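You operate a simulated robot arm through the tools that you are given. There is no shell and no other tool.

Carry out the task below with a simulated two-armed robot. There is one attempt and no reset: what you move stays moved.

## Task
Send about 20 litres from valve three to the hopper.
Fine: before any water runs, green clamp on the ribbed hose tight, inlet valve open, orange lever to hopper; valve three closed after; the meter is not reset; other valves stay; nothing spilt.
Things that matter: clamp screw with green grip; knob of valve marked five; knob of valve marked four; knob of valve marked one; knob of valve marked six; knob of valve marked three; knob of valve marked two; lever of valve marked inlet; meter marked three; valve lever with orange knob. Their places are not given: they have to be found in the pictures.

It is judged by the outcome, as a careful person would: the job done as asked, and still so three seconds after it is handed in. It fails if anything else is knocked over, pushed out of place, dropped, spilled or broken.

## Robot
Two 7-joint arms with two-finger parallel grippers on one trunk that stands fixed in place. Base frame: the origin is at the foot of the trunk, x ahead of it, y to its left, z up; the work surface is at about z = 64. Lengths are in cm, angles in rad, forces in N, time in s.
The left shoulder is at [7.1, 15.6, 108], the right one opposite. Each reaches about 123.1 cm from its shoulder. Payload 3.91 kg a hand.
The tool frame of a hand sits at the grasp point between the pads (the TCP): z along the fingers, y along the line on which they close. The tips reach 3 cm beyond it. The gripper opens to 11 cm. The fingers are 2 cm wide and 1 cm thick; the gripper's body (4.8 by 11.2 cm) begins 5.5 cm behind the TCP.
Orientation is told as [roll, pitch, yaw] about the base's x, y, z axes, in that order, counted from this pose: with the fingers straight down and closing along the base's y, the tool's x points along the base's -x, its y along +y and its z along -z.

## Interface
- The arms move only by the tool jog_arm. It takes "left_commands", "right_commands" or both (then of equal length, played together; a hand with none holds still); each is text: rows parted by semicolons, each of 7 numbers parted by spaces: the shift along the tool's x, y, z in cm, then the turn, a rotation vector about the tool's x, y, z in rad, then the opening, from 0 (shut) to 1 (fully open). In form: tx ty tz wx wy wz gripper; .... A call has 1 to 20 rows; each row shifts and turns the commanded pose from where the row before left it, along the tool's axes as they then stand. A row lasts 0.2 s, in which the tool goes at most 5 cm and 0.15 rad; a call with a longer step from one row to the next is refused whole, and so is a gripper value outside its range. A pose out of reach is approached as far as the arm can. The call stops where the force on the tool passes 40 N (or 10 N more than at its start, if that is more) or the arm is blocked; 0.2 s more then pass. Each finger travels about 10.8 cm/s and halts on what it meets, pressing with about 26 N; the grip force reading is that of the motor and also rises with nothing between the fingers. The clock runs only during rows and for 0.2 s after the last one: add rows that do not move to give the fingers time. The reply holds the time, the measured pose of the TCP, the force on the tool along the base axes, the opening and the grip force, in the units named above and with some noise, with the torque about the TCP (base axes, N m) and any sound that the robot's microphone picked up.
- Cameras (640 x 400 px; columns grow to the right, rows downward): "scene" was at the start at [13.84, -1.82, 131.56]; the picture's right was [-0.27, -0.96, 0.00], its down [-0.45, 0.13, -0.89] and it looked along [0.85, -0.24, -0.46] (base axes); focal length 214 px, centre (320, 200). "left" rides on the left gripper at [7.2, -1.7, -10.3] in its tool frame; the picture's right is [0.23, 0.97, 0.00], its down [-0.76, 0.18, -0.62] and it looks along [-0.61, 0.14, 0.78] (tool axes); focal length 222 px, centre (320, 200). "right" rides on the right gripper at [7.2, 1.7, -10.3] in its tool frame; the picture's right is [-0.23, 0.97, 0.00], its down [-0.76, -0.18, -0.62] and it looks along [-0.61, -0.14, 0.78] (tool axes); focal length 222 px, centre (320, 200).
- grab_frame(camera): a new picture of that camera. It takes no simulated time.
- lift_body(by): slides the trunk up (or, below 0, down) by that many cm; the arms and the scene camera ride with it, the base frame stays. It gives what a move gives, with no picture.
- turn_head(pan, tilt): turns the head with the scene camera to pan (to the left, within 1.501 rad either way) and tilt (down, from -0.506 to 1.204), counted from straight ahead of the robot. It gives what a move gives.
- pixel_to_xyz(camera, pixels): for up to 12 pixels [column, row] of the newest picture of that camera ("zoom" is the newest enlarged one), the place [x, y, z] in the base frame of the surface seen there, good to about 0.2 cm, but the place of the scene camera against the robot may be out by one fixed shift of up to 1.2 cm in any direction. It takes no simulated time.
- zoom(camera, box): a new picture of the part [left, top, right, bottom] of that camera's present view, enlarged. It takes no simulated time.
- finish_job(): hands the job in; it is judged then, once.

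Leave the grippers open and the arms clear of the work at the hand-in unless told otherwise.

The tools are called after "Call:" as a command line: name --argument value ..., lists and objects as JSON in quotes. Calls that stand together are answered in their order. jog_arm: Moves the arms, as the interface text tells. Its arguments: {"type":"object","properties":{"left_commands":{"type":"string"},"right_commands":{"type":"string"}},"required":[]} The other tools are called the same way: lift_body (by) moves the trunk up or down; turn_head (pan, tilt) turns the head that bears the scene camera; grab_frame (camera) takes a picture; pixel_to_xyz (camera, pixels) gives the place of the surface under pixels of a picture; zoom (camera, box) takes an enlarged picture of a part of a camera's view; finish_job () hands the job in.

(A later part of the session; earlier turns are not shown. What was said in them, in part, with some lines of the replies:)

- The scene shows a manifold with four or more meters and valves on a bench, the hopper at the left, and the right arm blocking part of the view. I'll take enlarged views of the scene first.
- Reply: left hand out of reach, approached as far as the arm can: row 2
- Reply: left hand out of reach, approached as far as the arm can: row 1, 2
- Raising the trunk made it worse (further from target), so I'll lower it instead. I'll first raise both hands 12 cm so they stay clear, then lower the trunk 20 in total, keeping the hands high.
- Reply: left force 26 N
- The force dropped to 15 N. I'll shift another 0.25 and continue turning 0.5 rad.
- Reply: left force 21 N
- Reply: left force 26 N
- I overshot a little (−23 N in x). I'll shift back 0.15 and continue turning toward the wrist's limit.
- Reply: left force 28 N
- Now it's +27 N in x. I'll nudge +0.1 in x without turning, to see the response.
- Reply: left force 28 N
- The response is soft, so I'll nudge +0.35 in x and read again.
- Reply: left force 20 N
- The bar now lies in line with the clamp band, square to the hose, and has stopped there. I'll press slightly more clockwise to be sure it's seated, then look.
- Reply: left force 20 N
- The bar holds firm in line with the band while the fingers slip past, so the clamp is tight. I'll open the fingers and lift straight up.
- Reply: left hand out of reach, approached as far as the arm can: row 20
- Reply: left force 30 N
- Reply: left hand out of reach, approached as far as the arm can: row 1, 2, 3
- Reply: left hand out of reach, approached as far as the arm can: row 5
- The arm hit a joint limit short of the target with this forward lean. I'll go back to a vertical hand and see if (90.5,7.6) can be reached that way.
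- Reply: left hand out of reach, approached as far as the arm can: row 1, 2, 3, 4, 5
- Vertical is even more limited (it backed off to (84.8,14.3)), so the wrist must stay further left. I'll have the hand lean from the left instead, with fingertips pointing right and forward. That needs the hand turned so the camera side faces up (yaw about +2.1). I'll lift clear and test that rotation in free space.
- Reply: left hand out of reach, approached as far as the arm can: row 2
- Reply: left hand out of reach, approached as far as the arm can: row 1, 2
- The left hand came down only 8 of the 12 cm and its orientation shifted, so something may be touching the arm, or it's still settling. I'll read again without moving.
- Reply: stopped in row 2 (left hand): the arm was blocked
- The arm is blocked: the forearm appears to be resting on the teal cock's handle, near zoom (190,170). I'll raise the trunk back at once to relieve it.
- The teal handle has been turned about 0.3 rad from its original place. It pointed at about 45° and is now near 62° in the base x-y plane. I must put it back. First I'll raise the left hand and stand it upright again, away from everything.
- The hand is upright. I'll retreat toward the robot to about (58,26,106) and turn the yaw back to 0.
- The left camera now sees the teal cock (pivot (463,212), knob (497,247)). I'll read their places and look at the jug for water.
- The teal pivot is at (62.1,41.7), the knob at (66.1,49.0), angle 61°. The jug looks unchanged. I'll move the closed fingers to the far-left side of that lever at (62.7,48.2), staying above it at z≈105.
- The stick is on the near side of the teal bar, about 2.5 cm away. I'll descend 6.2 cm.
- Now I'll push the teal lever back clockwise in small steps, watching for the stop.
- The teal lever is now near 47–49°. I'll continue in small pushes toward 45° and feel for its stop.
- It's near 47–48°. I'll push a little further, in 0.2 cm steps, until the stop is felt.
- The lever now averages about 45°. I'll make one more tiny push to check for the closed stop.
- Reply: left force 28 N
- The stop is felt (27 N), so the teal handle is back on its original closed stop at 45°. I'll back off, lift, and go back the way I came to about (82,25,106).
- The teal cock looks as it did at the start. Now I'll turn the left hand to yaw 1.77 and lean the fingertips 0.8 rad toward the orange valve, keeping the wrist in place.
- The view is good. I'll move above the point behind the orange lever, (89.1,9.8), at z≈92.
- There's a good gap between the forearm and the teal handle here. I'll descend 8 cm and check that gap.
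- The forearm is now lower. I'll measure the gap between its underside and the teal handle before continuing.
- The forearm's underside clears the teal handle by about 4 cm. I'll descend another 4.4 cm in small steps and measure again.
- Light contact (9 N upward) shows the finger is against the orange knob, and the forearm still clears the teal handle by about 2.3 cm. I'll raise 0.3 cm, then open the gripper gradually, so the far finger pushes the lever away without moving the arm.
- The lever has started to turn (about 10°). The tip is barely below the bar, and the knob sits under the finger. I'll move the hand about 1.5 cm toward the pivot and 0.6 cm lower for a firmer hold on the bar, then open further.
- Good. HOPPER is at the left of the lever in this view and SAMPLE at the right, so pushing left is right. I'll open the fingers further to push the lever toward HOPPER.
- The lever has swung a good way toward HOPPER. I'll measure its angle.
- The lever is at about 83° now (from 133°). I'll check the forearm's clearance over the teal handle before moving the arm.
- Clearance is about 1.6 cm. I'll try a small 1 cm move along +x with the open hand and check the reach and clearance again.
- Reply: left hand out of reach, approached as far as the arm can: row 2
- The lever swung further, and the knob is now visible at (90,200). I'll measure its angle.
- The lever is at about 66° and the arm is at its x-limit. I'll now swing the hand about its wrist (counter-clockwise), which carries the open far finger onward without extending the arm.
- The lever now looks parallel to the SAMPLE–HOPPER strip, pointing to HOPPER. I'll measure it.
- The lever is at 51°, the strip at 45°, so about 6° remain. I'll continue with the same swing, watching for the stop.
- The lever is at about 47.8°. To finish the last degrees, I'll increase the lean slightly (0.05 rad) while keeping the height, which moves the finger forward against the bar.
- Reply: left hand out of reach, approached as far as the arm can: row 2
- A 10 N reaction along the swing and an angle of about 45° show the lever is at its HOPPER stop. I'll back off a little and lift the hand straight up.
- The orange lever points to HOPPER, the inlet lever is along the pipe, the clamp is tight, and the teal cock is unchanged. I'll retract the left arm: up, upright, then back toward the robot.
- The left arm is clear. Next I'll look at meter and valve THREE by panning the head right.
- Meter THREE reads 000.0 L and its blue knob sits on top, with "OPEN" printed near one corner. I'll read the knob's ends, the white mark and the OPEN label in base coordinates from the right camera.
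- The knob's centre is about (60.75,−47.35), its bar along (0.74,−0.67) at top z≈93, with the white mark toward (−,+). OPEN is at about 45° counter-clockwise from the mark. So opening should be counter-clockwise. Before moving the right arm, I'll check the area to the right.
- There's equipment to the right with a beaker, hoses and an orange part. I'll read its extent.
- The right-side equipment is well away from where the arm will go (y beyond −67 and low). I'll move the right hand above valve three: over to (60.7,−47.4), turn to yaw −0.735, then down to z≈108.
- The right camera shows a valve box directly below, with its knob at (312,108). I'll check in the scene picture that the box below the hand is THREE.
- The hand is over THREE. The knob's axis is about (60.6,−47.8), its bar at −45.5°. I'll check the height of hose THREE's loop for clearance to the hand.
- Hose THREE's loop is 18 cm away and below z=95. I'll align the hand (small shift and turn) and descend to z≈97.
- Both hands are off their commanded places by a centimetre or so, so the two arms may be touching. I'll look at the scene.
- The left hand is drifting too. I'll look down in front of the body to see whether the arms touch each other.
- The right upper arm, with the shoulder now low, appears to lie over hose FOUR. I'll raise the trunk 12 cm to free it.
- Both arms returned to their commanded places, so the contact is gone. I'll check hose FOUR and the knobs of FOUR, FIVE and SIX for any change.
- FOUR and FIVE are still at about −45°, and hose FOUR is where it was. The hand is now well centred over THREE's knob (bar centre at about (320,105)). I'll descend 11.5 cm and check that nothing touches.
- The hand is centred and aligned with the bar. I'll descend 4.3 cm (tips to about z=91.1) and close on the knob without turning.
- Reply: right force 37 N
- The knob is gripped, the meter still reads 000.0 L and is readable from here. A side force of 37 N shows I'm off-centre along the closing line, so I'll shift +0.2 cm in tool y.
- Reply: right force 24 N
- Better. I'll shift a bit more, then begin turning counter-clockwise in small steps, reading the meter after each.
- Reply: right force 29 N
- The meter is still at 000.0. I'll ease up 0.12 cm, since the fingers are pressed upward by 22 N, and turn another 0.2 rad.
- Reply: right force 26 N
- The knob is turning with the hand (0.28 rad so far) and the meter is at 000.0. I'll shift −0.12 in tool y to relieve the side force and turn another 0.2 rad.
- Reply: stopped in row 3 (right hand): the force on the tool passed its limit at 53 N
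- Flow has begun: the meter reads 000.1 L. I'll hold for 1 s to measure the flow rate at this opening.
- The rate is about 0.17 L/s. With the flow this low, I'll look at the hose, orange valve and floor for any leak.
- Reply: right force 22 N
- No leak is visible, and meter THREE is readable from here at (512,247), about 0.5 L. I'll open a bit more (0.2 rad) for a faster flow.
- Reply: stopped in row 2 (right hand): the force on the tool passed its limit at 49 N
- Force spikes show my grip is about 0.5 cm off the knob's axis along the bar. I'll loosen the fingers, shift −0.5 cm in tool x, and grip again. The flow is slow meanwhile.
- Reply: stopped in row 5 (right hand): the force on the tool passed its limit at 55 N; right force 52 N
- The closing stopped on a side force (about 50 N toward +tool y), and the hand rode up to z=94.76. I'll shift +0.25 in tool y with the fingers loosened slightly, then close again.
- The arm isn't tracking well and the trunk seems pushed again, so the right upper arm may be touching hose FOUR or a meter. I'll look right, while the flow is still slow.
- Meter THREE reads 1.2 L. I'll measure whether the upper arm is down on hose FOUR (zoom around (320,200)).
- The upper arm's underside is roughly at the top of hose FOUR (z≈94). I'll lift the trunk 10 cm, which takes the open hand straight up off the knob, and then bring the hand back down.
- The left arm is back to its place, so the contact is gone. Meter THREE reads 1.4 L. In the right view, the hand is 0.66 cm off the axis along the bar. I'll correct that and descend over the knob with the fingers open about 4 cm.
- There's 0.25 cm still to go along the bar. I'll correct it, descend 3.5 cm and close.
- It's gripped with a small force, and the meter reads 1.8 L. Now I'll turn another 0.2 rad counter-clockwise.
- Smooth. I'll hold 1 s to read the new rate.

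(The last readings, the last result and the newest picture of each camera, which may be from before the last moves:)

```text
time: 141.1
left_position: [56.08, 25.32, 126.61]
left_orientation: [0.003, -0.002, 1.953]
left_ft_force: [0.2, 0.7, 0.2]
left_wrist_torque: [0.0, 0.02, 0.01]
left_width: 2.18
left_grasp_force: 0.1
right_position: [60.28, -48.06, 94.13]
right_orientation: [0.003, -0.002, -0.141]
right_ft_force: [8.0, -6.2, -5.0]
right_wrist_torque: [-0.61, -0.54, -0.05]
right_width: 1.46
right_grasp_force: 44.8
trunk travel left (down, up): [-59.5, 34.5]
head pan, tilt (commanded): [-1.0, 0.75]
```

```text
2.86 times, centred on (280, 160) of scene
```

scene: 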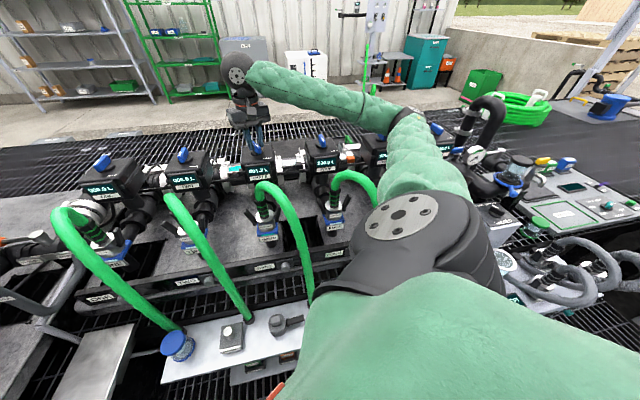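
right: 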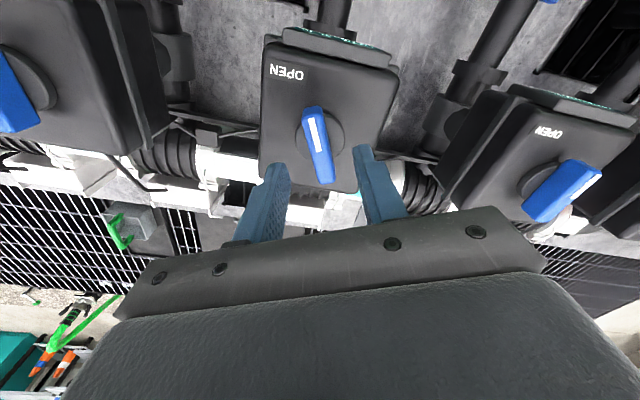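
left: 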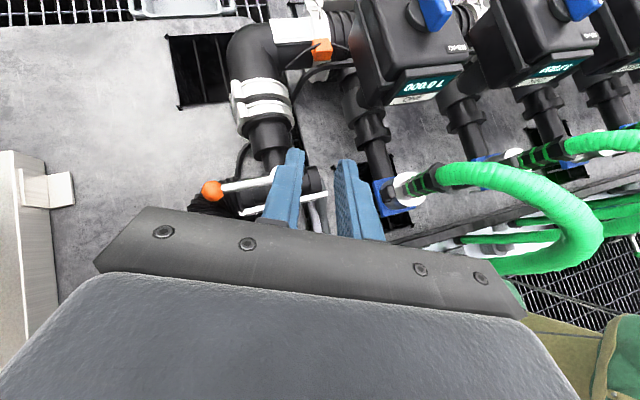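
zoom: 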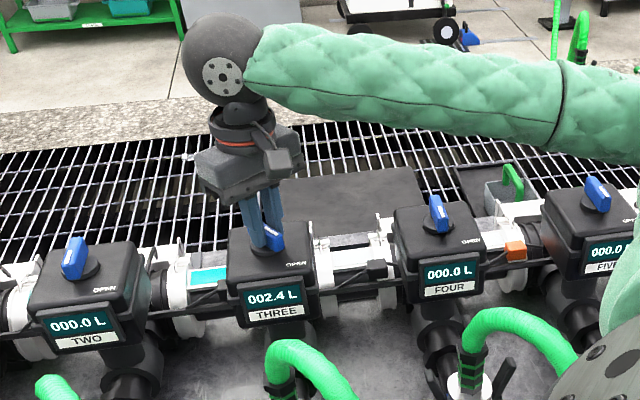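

The rate is about 0.33 L/s. I'll open another 0.25 rad and hold.

Call:
jog_arm --right_commands "-0.04 -0.04 0 0 0 -0.08 0; 0 0 0 0 0 -0.08 0; 0 0 0 0 0 -0.08 0; 0 0 0 0 0 0 0; 0 0 0 0 0 0 0; 0 0 0 0 0 0 0; 0 0 0 0 0 0 0; 0 0 0 0 0 0 0"

Call:
zoom --camera "scene" --box '[200, 90, 360, 230]'

```text
time: 142.9
left_position: [55.97, 25.19, 126.77]
left_orientation: [0.003, -0.001, 1.952]
left_ft_force: [0.0, -0.3, 0.2]
left_wrist_torque: [-0.03, 0.0, 0.02]
left_width: 2.2
left_grasp_force: 0.0
right_position: [60.27, -48.11, 94.23]
right_orientation: [0.001, -0.004, 0.095]
right_ft_force: [1.2, -15.0, 8.0]
right_wrist_torque: [-0.76, 1.1, -0.06]
right_width: 1.51
right_grasp_force: 44.7
trunk travel left (down, up): [-59.5, 34.5]
head pan, tilt (commanded): [-1.0, 0.75]
```

```text
2.86 times, centred on (280, 160) of scene
```

zoom: 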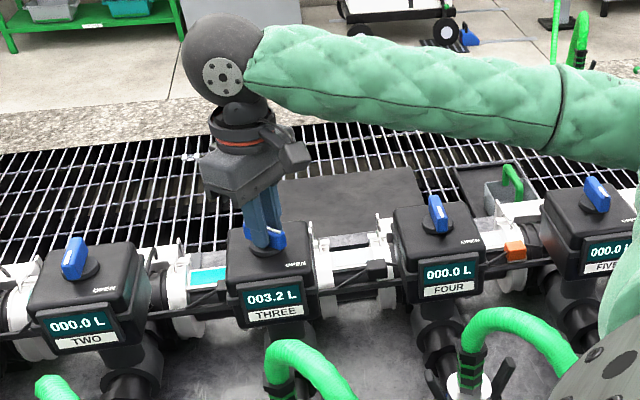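

3.2 L. I'll turn the head to a view that shows both the discharge side and meter THREE, to watch for leaks while it fills.

Call:
turn_head --pan -0.05 --tilt 0.65

Call:
grab_frame --camera "scene"

Call:
zoom --camera "scene" --box '[120, 80, 380, 260]'

Call:
zoom --camera "scene" --box '[360, 160, 520, 280]'

```text
time: 144.1
left_position: [56.02, 25.25, 126.78]
left_orientation: [0.002, -0.002, 1.951]
left_ft_force: [0.3, 0.8, 0.5]
left_wrist_torque: [-0.01, 0.01, -0.01]
left_width: 2.2
left_grasp_force: 0.0
right_position: [60.21, -48.05, 94.22]
right_orientation: [0.003, -0.005, 0.097]
right_ft_force: [1.7, -18.2, 10.1]
right_wrist_torque: [-0.8, 0.25, -0.11]
right_width: 1.47
right_grasp_force: 45.0
trunk travel left (down, up): [-59.5, 34.5]
head pan, tilt (commanded): [-0.051, 0.649]
```

```text
taken
```

scene: 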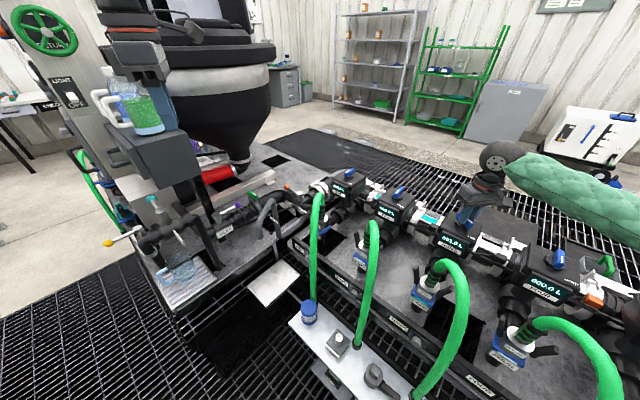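

```text
2.22 times, centred on (250, 170) of scene
```

zoom: 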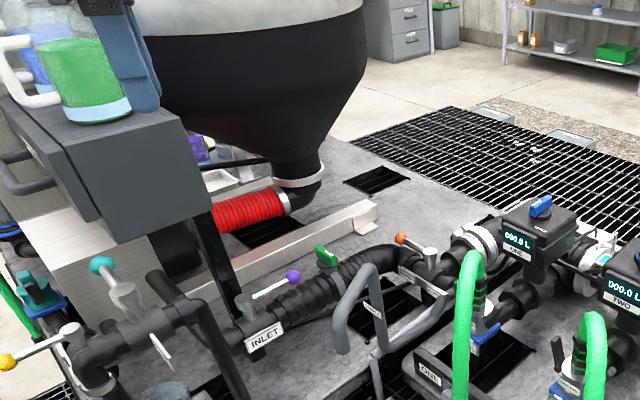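

```text
3.33 times, centred on (440, 220) of scene
```

zoom: 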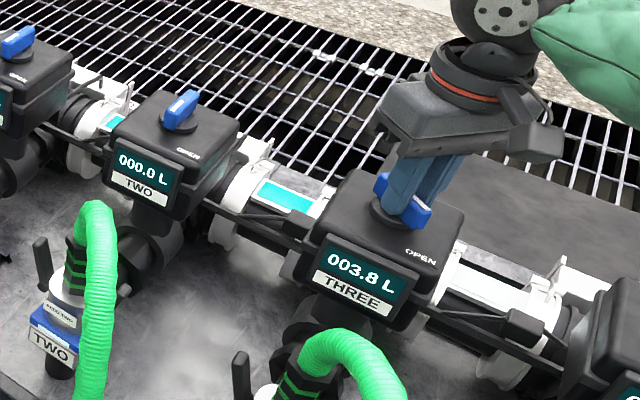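

The meter reads 3.8 L at about 0.5 L/s, with no leak visible. I'll keep this opening and hold for 4 s at a time.

Call:
jog_arm --right_commands "0 0 0 0 0 0 0; 0 0 0 0 0 0 0; 0 0 0 0 0 0 0; 0 0 0 0 0 0 0; 0 0 0 0 0 0 0; 0 0 0 0 0 0 0; 0 0 0 0 0 0 0; 0 0 0 0 0 0 0; 0 0 0 0 0 0 0; 0 0 0 0 0 0 0; 0 0 0 0 0 0 0; 0 0 0 0 0 0 0; 0 0 0 0 0 0 0; 0 0 0 0 0 0 0; 0 0 0 0 0 0 0; 0 0 0 0 0 0 0; 0 0 0 0 0 0 0; 0 0 0 0 0 0 0; 0 0 0 0 0 0 0; 0 0 0 0 0 0 0"

Call:
zoom --camera "scene" --box '[360, 160, 520, 280]'

Call:
zoom --camera "scene" --box '[120, 80, 380, 260]'

```text
time: 148.3
left_position: [55.99, 25.26, 126.59]
left_orientation: [0.002, -0.002, 1.95]
left_ft_force: [0.4, -0.4, 0.0]
left_wrist_torque: [-0.02, 0.02, 0.01]
left_width: 2.22
left_grasp_force: 0.1
right_position: [60.32, -48.14, 94.3]
right_orientation: [0.002, -0.005, 0.097]
right_ft_force: [5.8, -20.8, 14.2]
right_wrist_torque: [-0.75, -0.13, -0.12]
right_width: 1.45
right_grasp_force: 44.9
trunk travel left (down, up): [-59.5, 34.5]
head pan, tilt (commanded): [-0.051, 0.649]
```

```text
3.33 times, centred on (440, 220) of scene
```

zoom: 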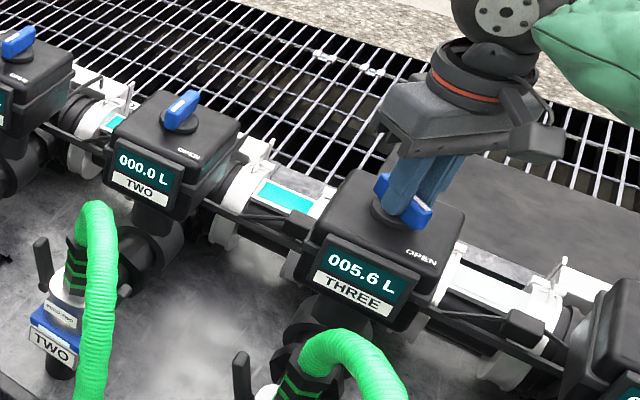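

```text
2.22 times, centred on (250, 170) of scene
```

zoom: 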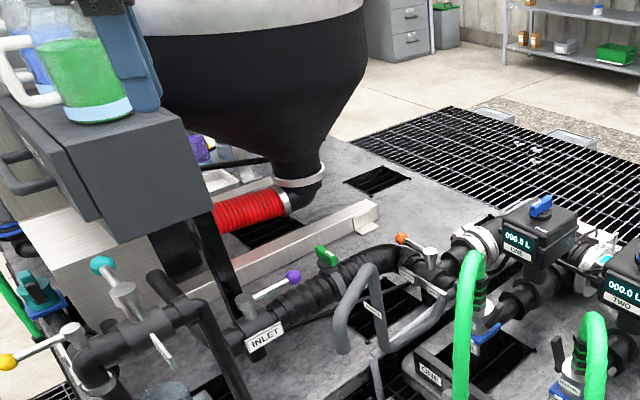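

5.6 L, about 0.43 L/s, still no leak. I'll continue holding, with a tiny shift to relieve the side force.

Call:
jog_arm --right_commands "0 -0.05 -0.04 0 0 0 0; 0 0 0 0 0 0 0; 0 0 0 0 0 0 0; 0 0 0 0 0 0 0; 0 0 0 0 0 0 0; 0 0 0 0 0 0 0; 0 0 0 0 0 0 0; 0 0 0 0 0 0 0; 0 0 0 0 0 0 0; 0 0 0 0 0 0 0; 0 0 0 0 0 0 0; 0 0 0 0 0 0 0; 0 0 0 0 0 0 0; 0 0 0 0 0 0 0; 0 0 0 0 0 0 0; 0 0 0 0 0 0 0; 0 0 0 0 0 0 0; 0 0 0 0 0 0 0; 0 0 0 0 0 0 0; 0 0 0 0 0 0 0"

Call:
jog_arm --right_commands "0 0 0 0 0 0 0; 0 0 0 0 0 0 0; 0 0 0 0 0 0 0; 0 0 0 0 0 0 0; 0 0 0 0 0 0 0; 0 0 0 0 0 0 0; 0 0 0 0 0 0 0; 0 0 0 0 0 0 0; 0 0 0 0 0 0 0; 0 0 0 0 0 0 0; 0 0 0 0 0 0 0; 0 0 0 0 0 0 0; 0 0 0 0 0 0 0; 0 0 0 0 0 0 0; 0 0 0 0 0 0 0; 0 0 0 0 0 0 0; 0 0 0 0 0 0 0; 0 0 0 0 0 0 0; 0 0 0 0 0 0 0; 0 0 0 0 0 0 0"

Call:
zoom --camera "scene" --box '[360, 160, 520, 280]'

Call:
zoom --camera "scene" --box '[120, 80, 380, 260]'

```text
time: 152.5
left_position: [55.93, 25.26, 126.55]
left_orientation: [0.001, -0.001, 1.951]
left_ft_force: [0.0, 0.6, 0.2]
left_wrist_torque: [0.0, 0.01, 0.01]
left_width: 2.21
left_grasp_force: 0.1
right_position: [60.36, -48.07, 94.19]
right_orientation: [0.002, -0.002, 0.095]
right_ft_force: [-3.3, 0.6, -3.9]
right_wrist_torque: [-0.29, 0.23, -0.03]
right_width: 1.46
right_grasp_force: 45.3
trunk travel left (down, up): [-59.5, 34.5]
head pan, tilt (commanded): [-0.051, 0.649]
```

```text
time: 156.7
left_position: [55.94, 25.22, 126.65]
left_orientation: [0.003, 0.0, 1.953]
left_ft_force: [0.5, 0.3, -0.6]
left_wrist_torque: [0.01, 0.03, -0.02]
left_width: 2.23
left_grasp_force: 0.0
right_position: [60.3, -48.2, 94.26]
right_orientation: [0.002, -0.002, 0.096]
right_ft_force: [-9.5, 5.8, -11.1]
right_wrist_torque: [-0.23, 0.13, 0.03]
right_width: 1.46
right_grasp_force: 44.9
trunk travel left (down, up): [-59.5, 34.5]
head pan, tilt (commanded): [-0.051, 0.649]
```

```text
3.33 times, centred on (440, 220) of scene
```

zoom: 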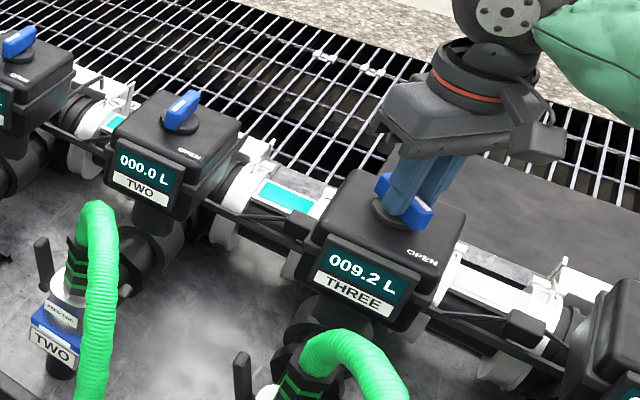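

```text
2.22 times, centred on (250, 170) of scene
```

zoom: 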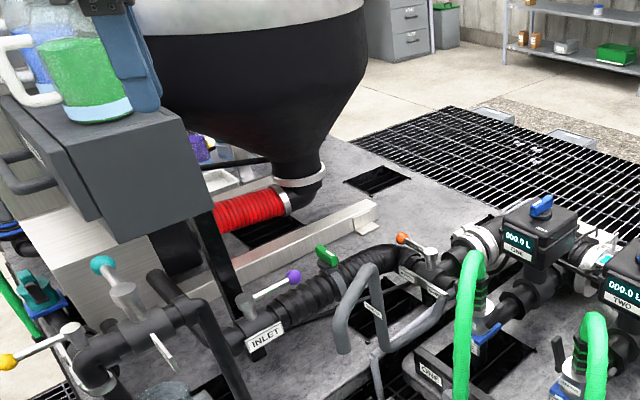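

9.2 L and steady at 0.43 L/s, no leak. I'll do two more 4-s holds.

Call:
jog_arm --right_commands "0 0 0 0 0 0 0; 0 0 0 0 0 0 0; 0 0 0 0 0 0 0; 0 0 0 0 0 0 0; 0 0 0 0 0 0 0; 0 0 0 0 0 0 0; 0 0 0 0 0 0 0; 0 0 0 0 0 0 0; 0 0 0 0 0 0 0; 0 0 0 0 0 0 0; 0 0 0 0 0 0 0; 0 0 0 0 0 0 0; 0 0 0 0 0 0 0; 0 0 0 0 0 0 0; 0 0 0 0 0 0 0; 0 0 0 0 0 0 0; 0 0 0 0 0 0 0; 0 0 0 0 0 0 0; 0 0 0 0 0 0 0; 0 0 0 0 0 0 0"

Call:
jog_arm --right_commands "0 0 0 0 0 0 0; 0 0 0 0 0 0 0; 0 0 0 0 0 0 0; 0 0 0 0 0 0 0; 0 0 0 0 0 0 0; 0 0 0 0 0 0 0; 0 0 0 0 0 0 0; 0 0 0 0 0 0 0; 0 0 0 0 0 0 0; 0 0 0 0 0 0 0; 0 0 0 0 0 0 0; 0 0 0 0 0 0 0; 0 0 0 0 0 0 0; 0 0 0 0 0 0 0; 0 0 0 0 0 0 0; 0 0 0 0 0 0 0; 0 0 0 0 0 0 0; 0 0 0 0 0 0 0; 0 0 0 0 0 0 0; 0 0 0 0 0 0 0"

Call:
zoom --camera "scene" --box '[360, 160, 520, 280]'

Call:
grab_frame --camera "scene"

```text
time: 160.9
left_position: [55.95, 25.35, 126.65]
left_orientation: [0.0, -0.002, 1.951]
left_ft_force: [0.0, -0.1, -0.7]
left_wrist_torque: [-0.03, 0.01, 0.0]
left_width: 2.18
left_grasp_force: 0.0
right_position: [60.36, -48.11, 94.21]
right_orientation: [0.003, -0.002, 0.096]
right_ft_force: [-10.7, 7.1, -12.5]
right_wrist_torque: [-0.14, 0.24, 0.07]
right_width: 1.49
right_grasp_force: 45.0
trunk travel left (down, up): [-59.5, 34.5]
head pan, tilt (commanded): [-0.051, 0.649]
```

```text
time: 165.1
left_position: [55.98, 25.23, 126.74]
left_orientation: [0.0, -0.003, 1.951]
left_ft_force: [-0.6, -0.3, -0.3]
left_wrist_torque: [0.05, -0.01, 0.02]
left_width: 2.22
left_grasp_force: 0.1
right_position: [60.3, -48.23, 94.19]
right_orientation: [0.003, -0.002, 0.095]
right_ft_force: [-10.0, 6.9, -13.2]
right_wrist_torque: [-0.16, 0.28, 0.06]
right_width: 1.49
right_grasp_force: 45.3
trunk travel left (down, up): [-59.5, 34.5]
head pan, tilt (commanded): [-0.051, 0.649]
```

```text
3.33 times, centred on (440, 220) of scene
```

zoom: 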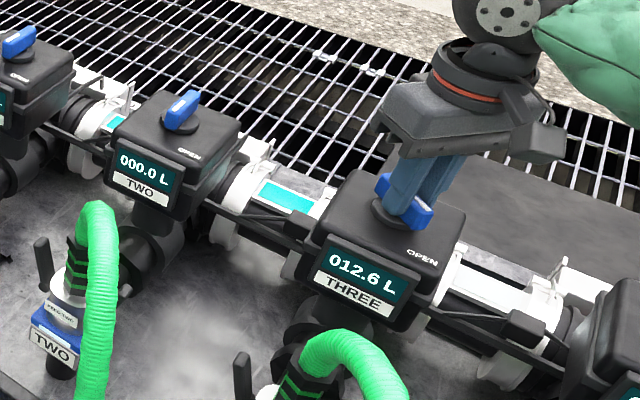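

```text
taken
```

scene: 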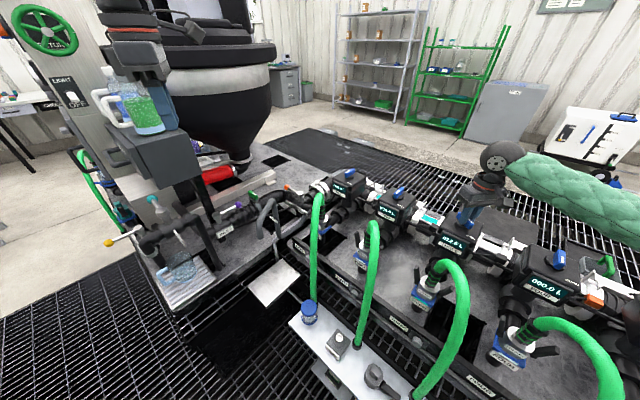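

12.6 L. I'll do two more holds.

Call:
jog_arm --right_commands "0 0 0 0 0 0 0; 0 0 0 0 0 0 0; 0 0 0 0 0 0 0; 0 0 0 0 0 0 0; 0 0 0 0 0 0 0; 0 0 0 0 0 0 0; 0 0 0 0 0 0 0; 0 0 0 0 0 0 0; 0 0 0 0 0 0 0; 0 0 0 0 0 0 0; 0 0 0 0 0 0 0; 0 0 0 0 0 0 0; 0 0 0 0 0 0 0; 0 0 0 0 0 0 0; 0 0 0 0 0 0 0; 0 0 0 0 0 0 0; 0 0 0 0 0 0 0; 0 0 0 0 0 0 0; 0 0 0 0 0 0 0; 0 0 0 0 0 0 0"

Call:
jog_arm --right_commands "0 0 0 0 0 0 0; 0 0 0 0 0 0 0; 0 0 0 0 0 0 0; 0 0 0 0 0 0 0; 0 0 0 0 0 0 0; 0 0 0 0 0 0 0; 0 0 0 0 0 0 0; 0 0 0 0 0 0 0; 0 0 0 0 0 0 0; 0 0 0 0 0 0 0; 0 0 0 0 0 0 0; 0 0 0 0 0 0 0; 0 0 0 0 0 0 0; 0 0 0 0 0 0 0; 0 0 0 0 0 0 0; 0 0 0 0 0 0 0; 0 0 0 0 0 0 0; 0 0 0 0 0 0 0; 0 0 0 0 0 0 0; 0 0 0 0 0 0 0"

Call:
zoom --camera "scene" --box '[360, 160, 520, 280]'

Call:
zoom --camera "scene" --box '[120, 80, 380, 260]'

```text
time: 169.3
left_position: [55.99, 25.28, 126.62]
left_orientation: [0.001, -0.001, 1.951]
left_ft_force: [0.2, 0.4, -0.1]
left_wrist_torque: [-0.02, 0.0, 0.04]
left_width: 2.23
left_grasp_force: 0.1
right_position: [60.25, -48.16, 94.22]
right_orientation: [0.002, -0.002, 0.098]
right_ft_force: [-9.2, 6.5, -11.4]
right_wrist_torque: [-0.17, 0.19, 0.01]
right_width: 1.48
right_grasp_force: 45.6
trunk travel left (down, up): [-59.5, 34.5]
head pan, tilt (commanded): [-0.051, 0.649]
```

```text
time: 173.5
left_position: [56.09, 25.47, 126.79]
left_orientation: [0.002, 0.0, 1.952]
left_ft_force: [-0.1, -0.8, -0.3]
left_wrist_torque: [-0.03, 0.05, -0.02]
left_width: 2.17
left_grasp_force: 0.0
right_position: [60.35, -48.12, 94.3]
right_orientation: [0.002, -0.001, 0.097]
right_ft_force: [-7.9, 5.9, -9.8]
right_wrist_torque: [-0.17, 0.14, 0.05]
right_width: 1.5
right_grasp_force: 44.7
trunk travel left (down, up): [-59.5, 34.5]
head pan, tilt (commanded): [-0.051, 0.649]
```

```text
3.33 times, centred on (440, 220) of scene
```

zoom: 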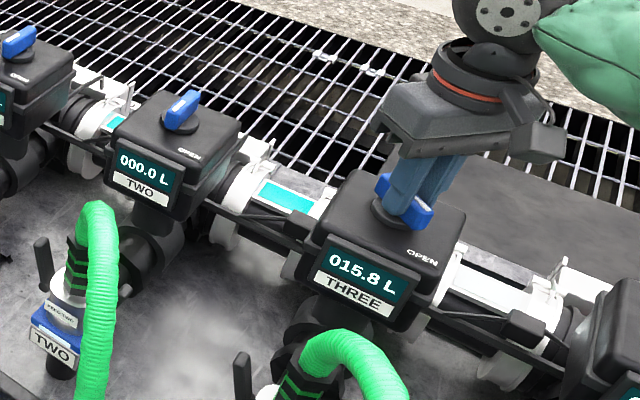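

```text
2.22 times, centred on (250, 170) of scene
```

zoom: 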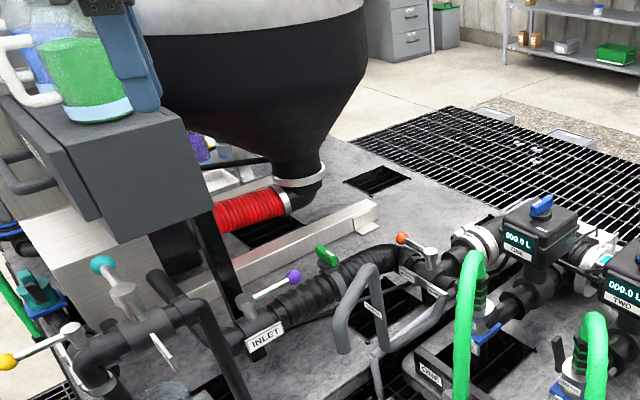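

15.8 L, with the rate now 0.38 L/s. I'll do two more holds (expected about 19 L).

Call:
jog_arm --right_commands "0 0 0 0 0 0 0; 0 0 0 0 0 0 0; 0 0 0 0 0 0 0; 0 0 0 0 0 0 0; 0 0 0 0 0 0 0; 0 0 0 0 0 0 0; 0 0 0 0 0 0 0; 0 0 0 0 0 0 0; 0 0 0 0 0 0 0; 0 0 0 0 0 0 0; 0 0 0 0 0 0 0; 0 0 0 0 0 0 0; 0 0 0 0 0 0 0; 0 0 0 0 0 0 0; 0 0 0 0 0 0 0; 0 0 0 0 0 0 0; 0 0 0 0 0 0 0; 0 0 0 0 0 0 0; 0 0 0 0 0 0 0; 0 0 0 0 0 0 0"

Call:
jog_arm --right_commands "0 0 0 0 0 0 0; 0 0 0 0 0 0 0; 0 0 0 0 0 0 0; 0 0 0 0 0 0 0; 0 0 0 0 0 0 0; 0 0 0 0 0 0 0; 0 0 0 0 0 0 0; 0 0 0 0 0 0 0; 0 0 0 0 0 0 0; 0 0 0 0 0 0 0; 0 0 0 0 0 0 0; 0 0 0 0 0 0 0; 0 0 0 0 0 0 0; 0 0 0 0 0 0 0; 0 0 0 0 0 0 0; 0 0 0 0 0 0 0; 0 0 0 0 0 0 0; 0 0 0 0 0 0 0"

Call:
zoom --camera "scene" --box '[360, 160, 520, 280]'

```text
time: 177.7
left_position: [56.03, 25.3, 126.52]
left_orientation: [0.002, -0.002, 1.951]
left_ft_force: [-0.3, 0.4, 0.7]
left_wrist_torque: [0.02, 0.04, -0.02]
left_width: 2.24
left_grasp_force: 0.0
right_position: [60.3, -48.17, 94.23]
right_orientation: [0.0, 0.0, 0.095]
right_ft_force: [-6.3, 5.5, -8.2]
right_wrist_torque: [-0.2, 0.09, 0.02]
right_width: 1.49
right_grasp_force: 44.6
trunk travel left (down, up): [-59.5, 34.5]
head pan, tilt (commanded): [-0.051, 0.649]
```

```text
time: 181.5
left_position: [56.06, 25.29, 126.57]
left_orientation: [0.003, -0.002, 1.951]
left_ft_force: [-0.6, 0.0, -0.4]
left_wrist_torque: [-0.01, 0.0, 0.01]
left_width: 2.2
left_grasp_force: 0.0
right_position: [60.41, -48.13, 94.17]
right_orientation: [0.001, -0.002, 0.096]
right_ft_force: [-5.7, 3.4, -6.7]
right_wrist_torque: [-0.19, 0.1, 0.03]
right_width: 1.49
right_grasp_force: 45.6
trunk travel left (down, up): [-59.5, 34.5]
head pan, tilt (commanded): [-0.051, 0.649]
```

```text
3.33 times, centred on (440, 220) of scene
```

zoom: 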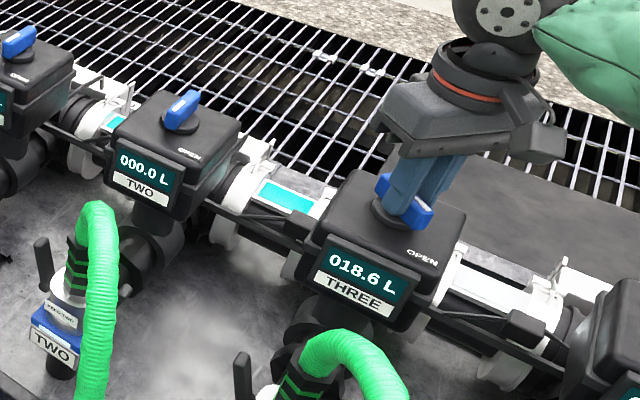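

18.6 L at 0.35 L/s. I'll hold 3 s more (to about 19.7 L), then close.

Call:
jog_arm --right_commands "0 0 0 0 0 0 0; 0 0 0 0 0 0 0; 0 0 0 0 0 0 0; 0 0 0 0 0 0 0; 0 0 0 0 0 0 0; 0 0 0 0 0 0 0; 0 0 0 0 0 0 0; 0 0 0 0 0 0 0; 0 0 0 0 0 0 0; 0 0 0 0 0 0 0; 0 0 0 0 0 0 0; 0 0 0 0 0 0 0; 0 0 0 0 0 0 0; 0 0 0 0 0 0 0"

Call:
zoom --camera "scene" --box '[360, 160, 520, 280]'

```text
time: 184.5
left_position: [55.9, 25.17, 126.56]
left_orientation: [0.001, -0.001, 1.952]
left_ft_force: [0.6, -0.1, -0.1]
left_wrist_torque: [-0.04, 0.02, -0.02]
left_width: 2.21
left_grasp_force: 0.0
right_position: [60.42, -48.1, 94.18]
right_orientation: [0.002, -0.003, 0.096]
right_ft_force: [-4.7, 3.8, -6.4]
right_wrist_torque: [-0.19, 0.09, 0.05]
right_width: 1.48
right_grasp_force: 45.3
trunk travel left (down, up): [-59.5, 34.5]
head pan, tilt (commanded): [-0.051, 0.649]
```

```text
3.33 times, centred on (440, 220) of scene
```

zoom: 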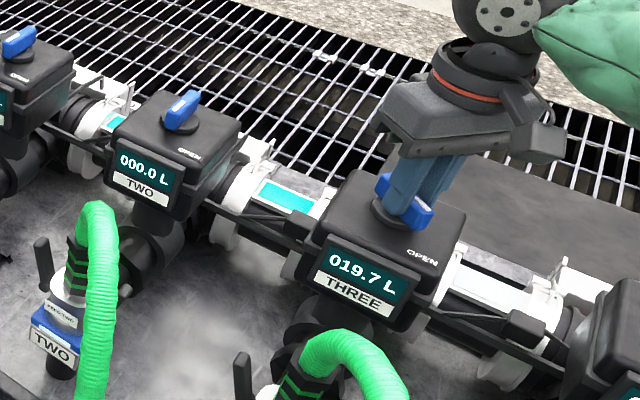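

19.7 L. Closing now: turning clockwise 0.6 rad first.

Call:
jog_arm --right_commands "0 0 0 0 0 0.1 0; 0 0 0 0 0 0.1 0; 0 0 0 0 0 0.1 0; 0 0 0 0 0 0.1 0; 0 0 0 0 0 0.1 0; 0 0 0 0 0 0.1 0"

```text
time: 185.9
left_position: [56.07, 25.56, 126.57]
left_orientation: [0.003, 0.0, 1.953]
left_ft_force: [0.8, -0.4, -0.7]
left_wrist_torque: [0.03, -0.02, 0.01]
left_width: 2.2
left_grasp_force: 0.0
right_position: [60.46, -47.87, 94.17]
right_orientation: [0.004, 0.001, -0.502]
right_ft_force: [-9.3, 28.1, -17.5]
right_wrist_torque: [0.12, -0.17, 0.13]
right_width: 1.48
right_grasp_force: 45.1
trunk travel left (down, up): [-59.5, 34.5]
head pan, tilt (commanded): [-0.051, 0.649]
```

Side force is 28 N; I'll relieve it with +0.1 in tool y and continue to the closed position.

Call:
jog_arm --right_commands "0 0.1 0.04 0 0 0.08 0; 0 0 0 0 0 0.08 0; 0 0 0 0 0 0.08 0; 0 0 0 0 0 0 0"

Call:
zoom --camera "scene" --box '[360, 160, 520, 280]'

```text
time: 186.9
left_position: [56.08, 25.37, 126.75]
left_orientation: [0.004, -0.001, 1.954]
left_ft_force: [0.6, -0.4, 0.5]
left_wrist_torque: [0.02, 0.01, 0.03]
left_width: 2.19
left_grasp_force: 0.0
right_position: [60.41, -47.78, 94.25]
right_orientation: [0.0, 0.0, -0.745]
right_ft_force: [-11.6, 32.1, -21.4]
right_wrist_torque: [0.52, 0.43, 0.02]
right_width: 1.51
right_grasp_force: 45.3
trunk travel left (down, up): [-59.5, 34.5]
head pan, tilt (commanded): [-0.051, 0.649]
```

```text
3.33 times, centred on (440, 220) of scene
```

zoom: 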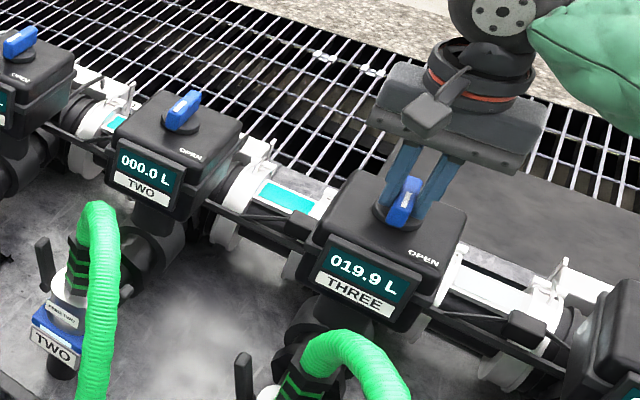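

19.9 L and nearly closed. I'll relieve the force and turn the last bit to the closed stop.

Call:
jog_arm --right_commands "0.08 0.06 0.05 0 0 0 0; 0 0 0 0 0 0.05 0; 0 0 0 0 0 0 0"

Call:
jog_arm --right_commands "0 0 0 0 0 0.05 0; 0 0 0 0 0 0 0"

Call:
zoom --camera "scene" --box '[360, 160, 520, 280]'

Call:
zoom --camera "right" --box '[240, 60, 400, 220]'

```text
time: 187.7
left_position: [56.06, 25.5, 126.7]
left_orientation: [0.003, -0.002, 1.951]
left_ft_force: [0.4, 1.0, 0.0]
left_wrist_torque: [0.0, 0.01, 0.01]
left_width: 2.19
left_grasp_force: 0.0
right_position: [60.54, -47.65, 94.27]
right_orientation: [0.003, -0.001, -0.795]
right_ft_force: [9.3, 23.6, -4.1]
right_wrist_torque: [-0.32, -0.17, 0.99]
right_width: 1.47
right_grasp_force: 44.9
trunk travel left (down, up): [-59.5, 34.5]
head pan, tilt (commanded): [-0.051, 0.649]
```

```text
time: 188.3
left_position: [56.1, 25.54, 126.64]
left_orientation: [0.003, -0.001, 1.952]
left_ft_force: [1.0, -0.1, -0.6]
left_wrist_torque: [-0.01, -0.01, 0.02]
left_width: 2.19
left_grasp_force: 0.1
right_position: [60.34, -47.79, 94.36]
right_orientation: [0.004, -0.001, -0.846]
right_ft_force: [18.1, 20.3, 5.3]
right_wrist_torque: [-0.24, -0.18, 1.05]
right_width: 1.54
right_grasp_force: 45.1
trunk travel left (down, up): [-59.5, 34.5]
head pan, tilt (commanded): [-0.051, 0.649]
```

```text
3.33 times, centred on (440, 220) of scene
```

zoom: 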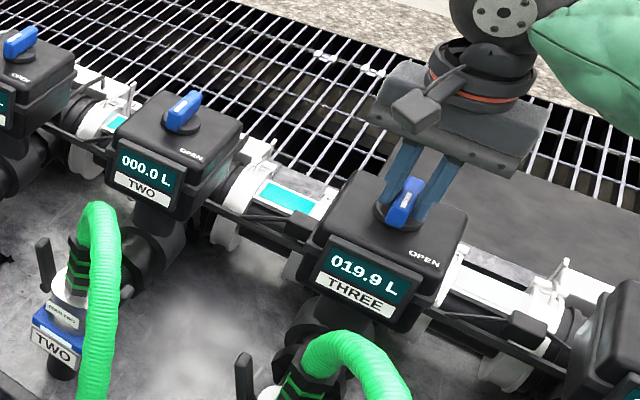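

```text
2.50 times, centred on (320, 140) of right
```

zoom: 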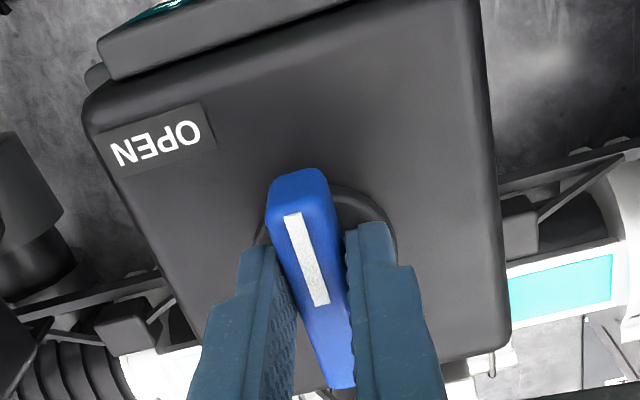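

The closed stop is felt (1 N·m) and the meter shows 19.9 L. I'll open the fingers and lift straight up 8 cm, then confirm the meter no longer moves.

Call:
jog_arm --right_commands "0 0 0 0 0 0 0.25; 0 0 0 0 0 0 0.4; 0 0 0 0 0 0 0.4; 0 0 -3 0 0 0 0.4; 0 0 -4 0 0 0 0.4; 0 0 -4 0 0 0 0.6; 0 0 -4 0 0 0 1; 0 0 0 0 0 0 1"

Call:
zoom --camera "scene" --box '[360, 160, 520, 280]'

Call:
grab_frame --camera "right"

Call:
zoom --camera "right" --box '[220, 20, 420, 180]'

```text
time: 190.1
left_position: [56.0, 25.22, 126.58]
left_orientation: [0.002, -0.003, 1.949]
left_ft_force: [-0.9, 0.7, 0.6]
left_wrist_torque: [0.0, 0.01, 0.0]
left_width: 2.19
left_grasp_force: 0.1
right_position: [60.35, -48.15, 109.04]
right_orientation: [0.004, 0.003, -0.842]
right_ft_force: [-0.3, -0.8, -1.0]
right_wrist_torque: [-0.01, 0.05, 0.0]
right_width: 10.98
right_grasp_force: 0.1
trunk travel left (down, up): [-59.5, 34.5]
head pan, tilt (commanded): [-0.051, 0.649]
```

```text
3.33 times, centred on (440, 220) of scene
```

zoom: 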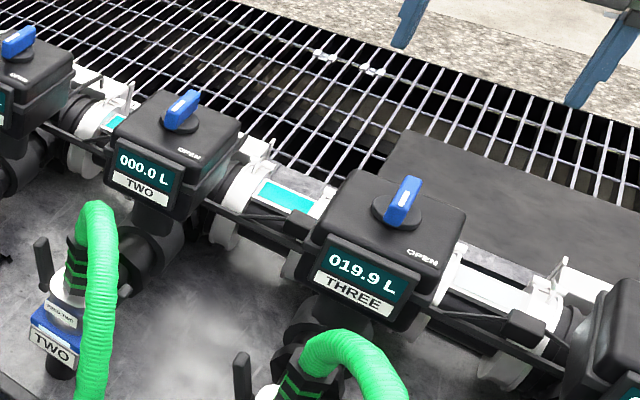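

```text
taken
```

right: 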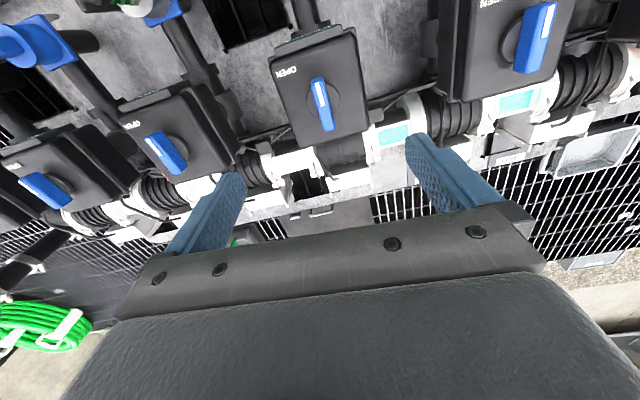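

```text
2.50 times, centred on (320, 100) of right
```

zoom: 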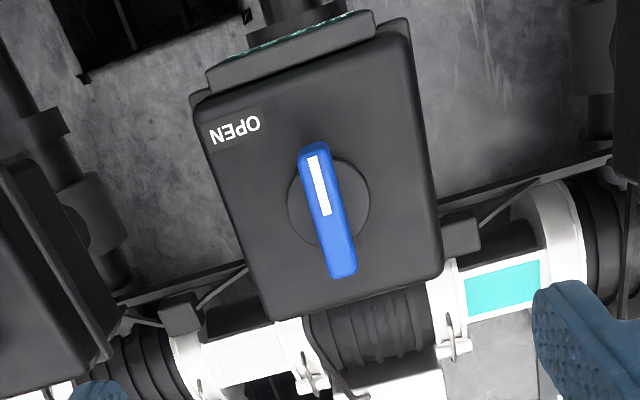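

The meter has held at 19.9 L for over 3 s and the knob is back in its closed position. Now I'll raise the right arm and take it back near its starting place, and open the left gripper where it is.

Call:
jog_arm --left_commands "0 0 0 0 0 0 0.4; 0 0 0 0 0 0 0.6; 0 0 0 0 0 0 0.8; 0 0 0 0 0 0 1; 0 0 0 0 0 0 1; 0 0 0 0 0 0 1; 0 0 0 0 0 0 1; 0 0 0 0 0 0 1; 0 0 0 0 0 0 1; 0 0 0 0 0 0 1; 0 0 0 0 0 0 1; 0 0 0 0 0 0 1; 0 0 0 0 0 0 1; 0 0 0 0 0 0 1; 0 0 0 0 0 0 1; 0 0 0 0 0 0 1; 0 0 0 0 0 0 1; 0 0 0 0 0 0 1; 0 0 0 0 0 0 1" --right_commands "0 0 -4.5 0 0 0 1; 0 0 -4.5 0 0 0 1; 0 0 -4.5 0 0 0 1; 0 0 -4.5 0 0 0 1; 0 0 0 0 0 -0.14 1; 0 0 0 0 0 -0.14 1; 0 0 0 0 0 -0.14 1; 0 0 0 0 0 -0.14 1; 0 0 0 0 0 -0.14 1; 0 0 0 0 0 -0.14 1; -1.1 4.2 0 0 0 0 1; -1.1 4.2 0 0 0 0 1; -1.1 4.2 0 0 0 0 1; -1.1 4.2 0 0 0 0 1; -1.1 4.2 0 0 0 0 1; -1.1 4.2 0 0 0 0 1; -1.1 4.2 0 0 0 0 1; -1.1 4.2 0 0 0 0 1; 0 0 0 0 0 0 1"

Call:
grab_frame --camera "scene"

Call:
zoom --camera "scene" --box '[360, 160, 520, 280]'

Call:
zoom --camera "scene" --box '[80, 80, 340, 300]'

```text
time: 194.1
left_position: [56.01, 25.17, 126.81]
left_orientation: [0.002, -0.003, 1.95]
left_ft_force: [-0.4, 0.3, 0.6]
left_wrist_torque: [0.01, -0.01, 0.01]
left_width: 10.99
left_grasp_force: 0.1
right_position: [69.14, -14.37, 127.35]
right_orientation: [0.004, -0.002, -0.003]
right_ft_force: [-0.1, -0.5, -0.4]
right_wrist_torque: [0.0, 0.04, -0.04]
right_width: 10.99
right_grasp_force: 0.1
trunk travel left (down, up): [-59.5, 34.5]
head pan, tilt (commanded): [-0.051, 0.649]
```

```text
taken
```

scene: 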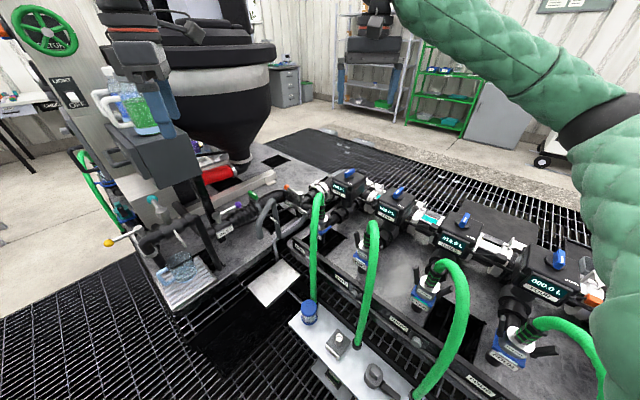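

```text
3.33 times, centred on (440, 220) of scene
```

zoom: 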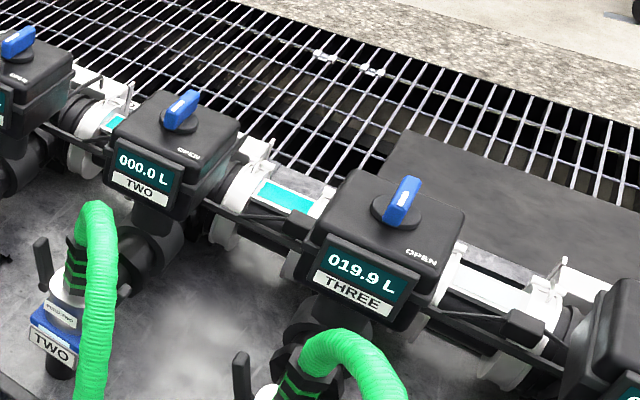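

```text
1.82 times, centred on (210, 190) of scene
```

zoom: 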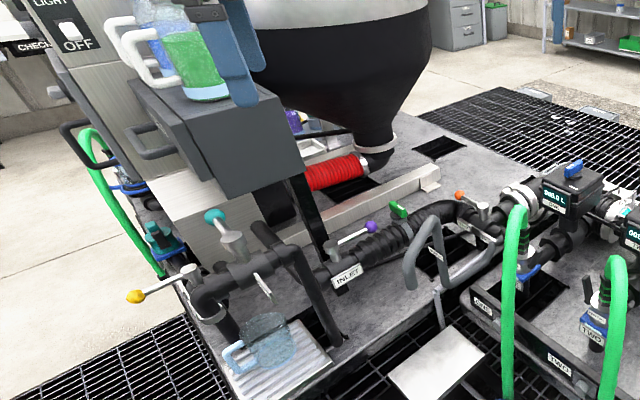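

All looks right, and the meter is steady at 19.9 L. Last, I'll check valves four to six and the right-side equipment for any disturbance.

Call:
turn_head --pan -1.1 --tilt 0.65

Call:
grab_frame --camera "scene"

Call:
zoom --camera "scene" --box '[180, 100, 420, 280]'

Call:
zoom --camera "scene" --box '[380, 90, 640, 290]'

```text
time: 195.4
left_position: [56.09, 25.36, 126.55]
left_orientation: [0.003, -0.001, 1.953]
left_ft_force: [0.2, -1.0, -0.1]
left_wrist_torque: [-0.03, 0.01, 0.01]
left_width: 11.0
left_grasp_force: 0.1
right_position: [69.31, -14.3, 127.3]
right_orientation: [0.001, -0.003, -0.003]
right_ft_force: [0.2, 0.2, -0.2]
right_wrist_torque: [-0.03, 0.05, -0.01]
right_width: 11.0
right_grasp_force: 0.0
trunk travel left (down, up): [-59.5, 34.5]
head pan, tilt (commanded): [-1.1, 0.649]
```

```text
taken
```

scene: 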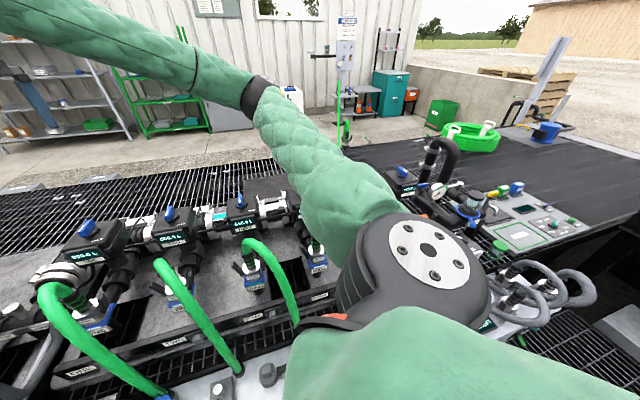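

```text
2.22 times, centred on (300, 190) of scene
```

zoom: 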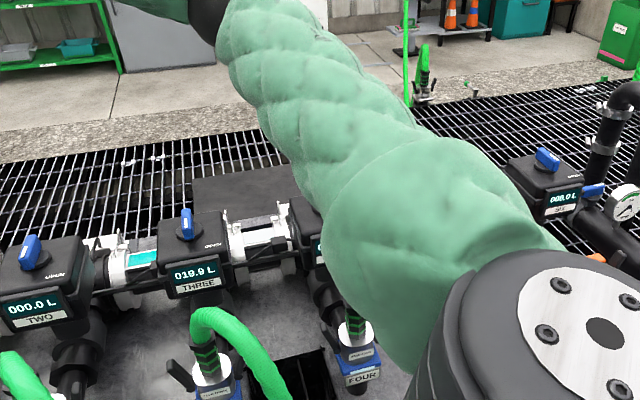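

```text
2.00 times, centred on (510, 190) of scene
```

zoom: 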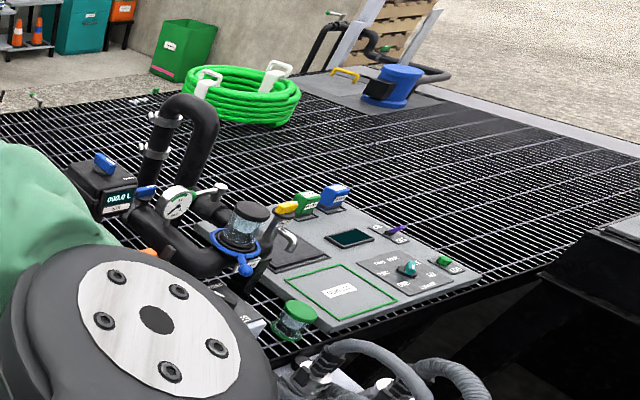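

I'll measure SIX's knob and the small blue handle beside it to confirm they are as before.

Call:
zoom --camera "scene" --box '[380, 150, 480, 220]'

Call:
grab_frame --camera "right"

```text
5.71 times, centred on (430, 185) of scene
```

zoom: 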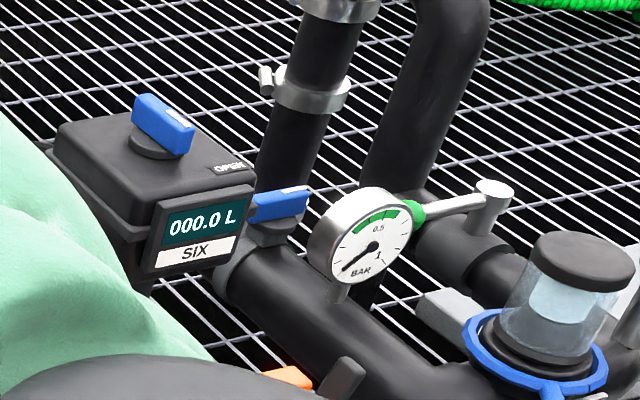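

```text
taken
```

right: 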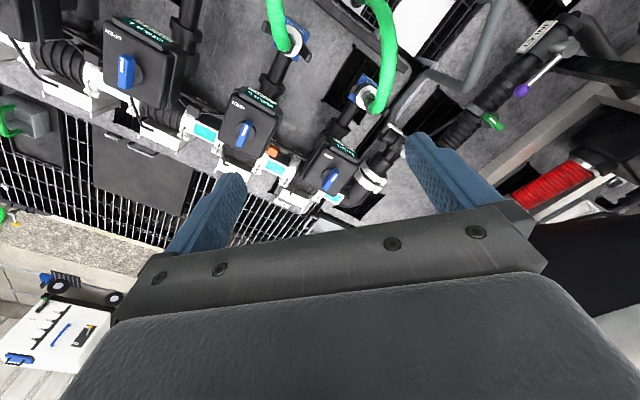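

Call:
pixel_to_xyz --camera "zoom" --pixels '[[140, 98], [188, 122], [180, 118], [165, 130], [232, 165], [255, 205], [305, 192]]'

Call:
turn_head --pan -0.5 --tilt 0.65

Call:
grab_frame --camera "scene"

Call:
zoom --camera "scene" --box '[140, 140, 440, 340]'

```text
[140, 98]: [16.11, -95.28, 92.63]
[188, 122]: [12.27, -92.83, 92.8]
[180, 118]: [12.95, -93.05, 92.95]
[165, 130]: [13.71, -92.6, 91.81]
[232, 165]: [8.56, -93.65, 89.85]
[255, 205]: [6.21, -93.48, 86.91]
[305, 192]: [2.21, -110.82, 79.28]
```

```text
time: 196.4
left_position: [56.05, 25.2, 126.75]
left_orientation: [0.001, -0.002, 1.951]
left_ft_force: [0.8, 0.0, 0.8]
left_wrist_torque: [-0.01, 0.0, -0.02]
left_width: 10.99
left_grasp_force: 0.1
right_position: [69.26, -14.33, 127.24]
right_orientation: [0.002, -0.002, -0.005]
right_ft_force: [0.7, -0.2, 0.1]
right_wrist_torque: [0.01, -0.01, -0.01]
right_width: 10.99
right_grasp_force: 0.0
trunk travel left (down, up): [-59.5, 34.5]
head pan, tilt (commanded): [-0.499, 0.649]
```

```text
taken
```

scene: 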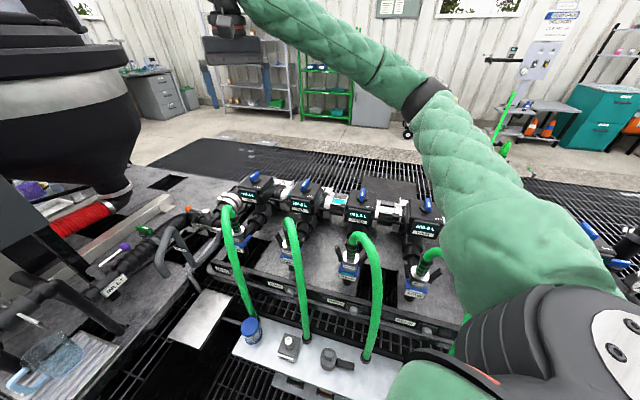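

```text
2.00 times, centred on (290, 240) of scene
```

zoom: 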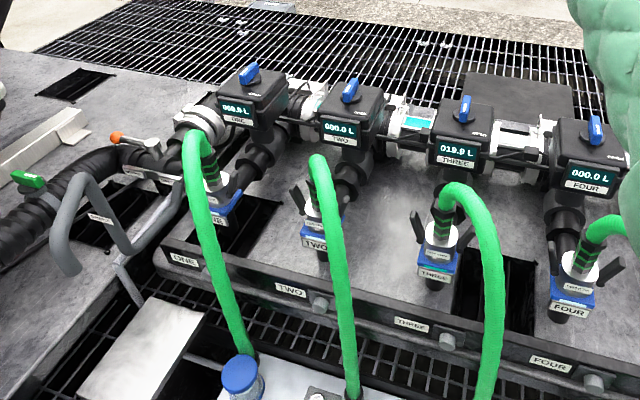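

Everything is in order:
- **Meter THREE:** steady at 19.9 L, not reset, and its valve is closed.
- **Meters ONE, TWO, FOUR and SIX:** all read 000.0 L and their knobs are as they were.
- **Line to the hopper:** the clamp is tight, the inlet is open and the orange lever is on HOPPER.
- **Spills:** none visible.
- **Teal cock:** my forearm knocked its handle earlier, and it's back on its closed stop.

Both grippers are open and the arms are clear, so I'm handing in the job.

Call:
finish_job

```text
The job is handed in.
```

I sent 19.9 litres from valve three to the hopper and handed the job in. Valve three is closed again, and its meter stayed at 19.9 L for about 9 seconds before hand-in.

- **Before water ran:** I turned the green clamp until it stopped, opened the inlet valve to its stop, and moved the orange lever to its HOPPER stop.
- **Other valves:** I didn't turn valves one, two, four, five or six. Meters one, two, four and six still read 000.0 L at the end. I couldn't get a clear view of meter five then.
- **Spills:** I saw none, and no meter was reset.

Two unplanned contacts happened along the way:

- **Teal cock by the jug:** while I was lowering the trunk, my left forearm knocked its handle about 16° away from closed. This was before any water ran. I pushed it back to its closed stop, and the jug looked unchanged.
- **Hose four:** my right upper arm appears to have pressed on it, once before the water ran and again during the first few litres. I raised the trunk each time. The hose measured the same before and after the first contact and looked in place at the end.
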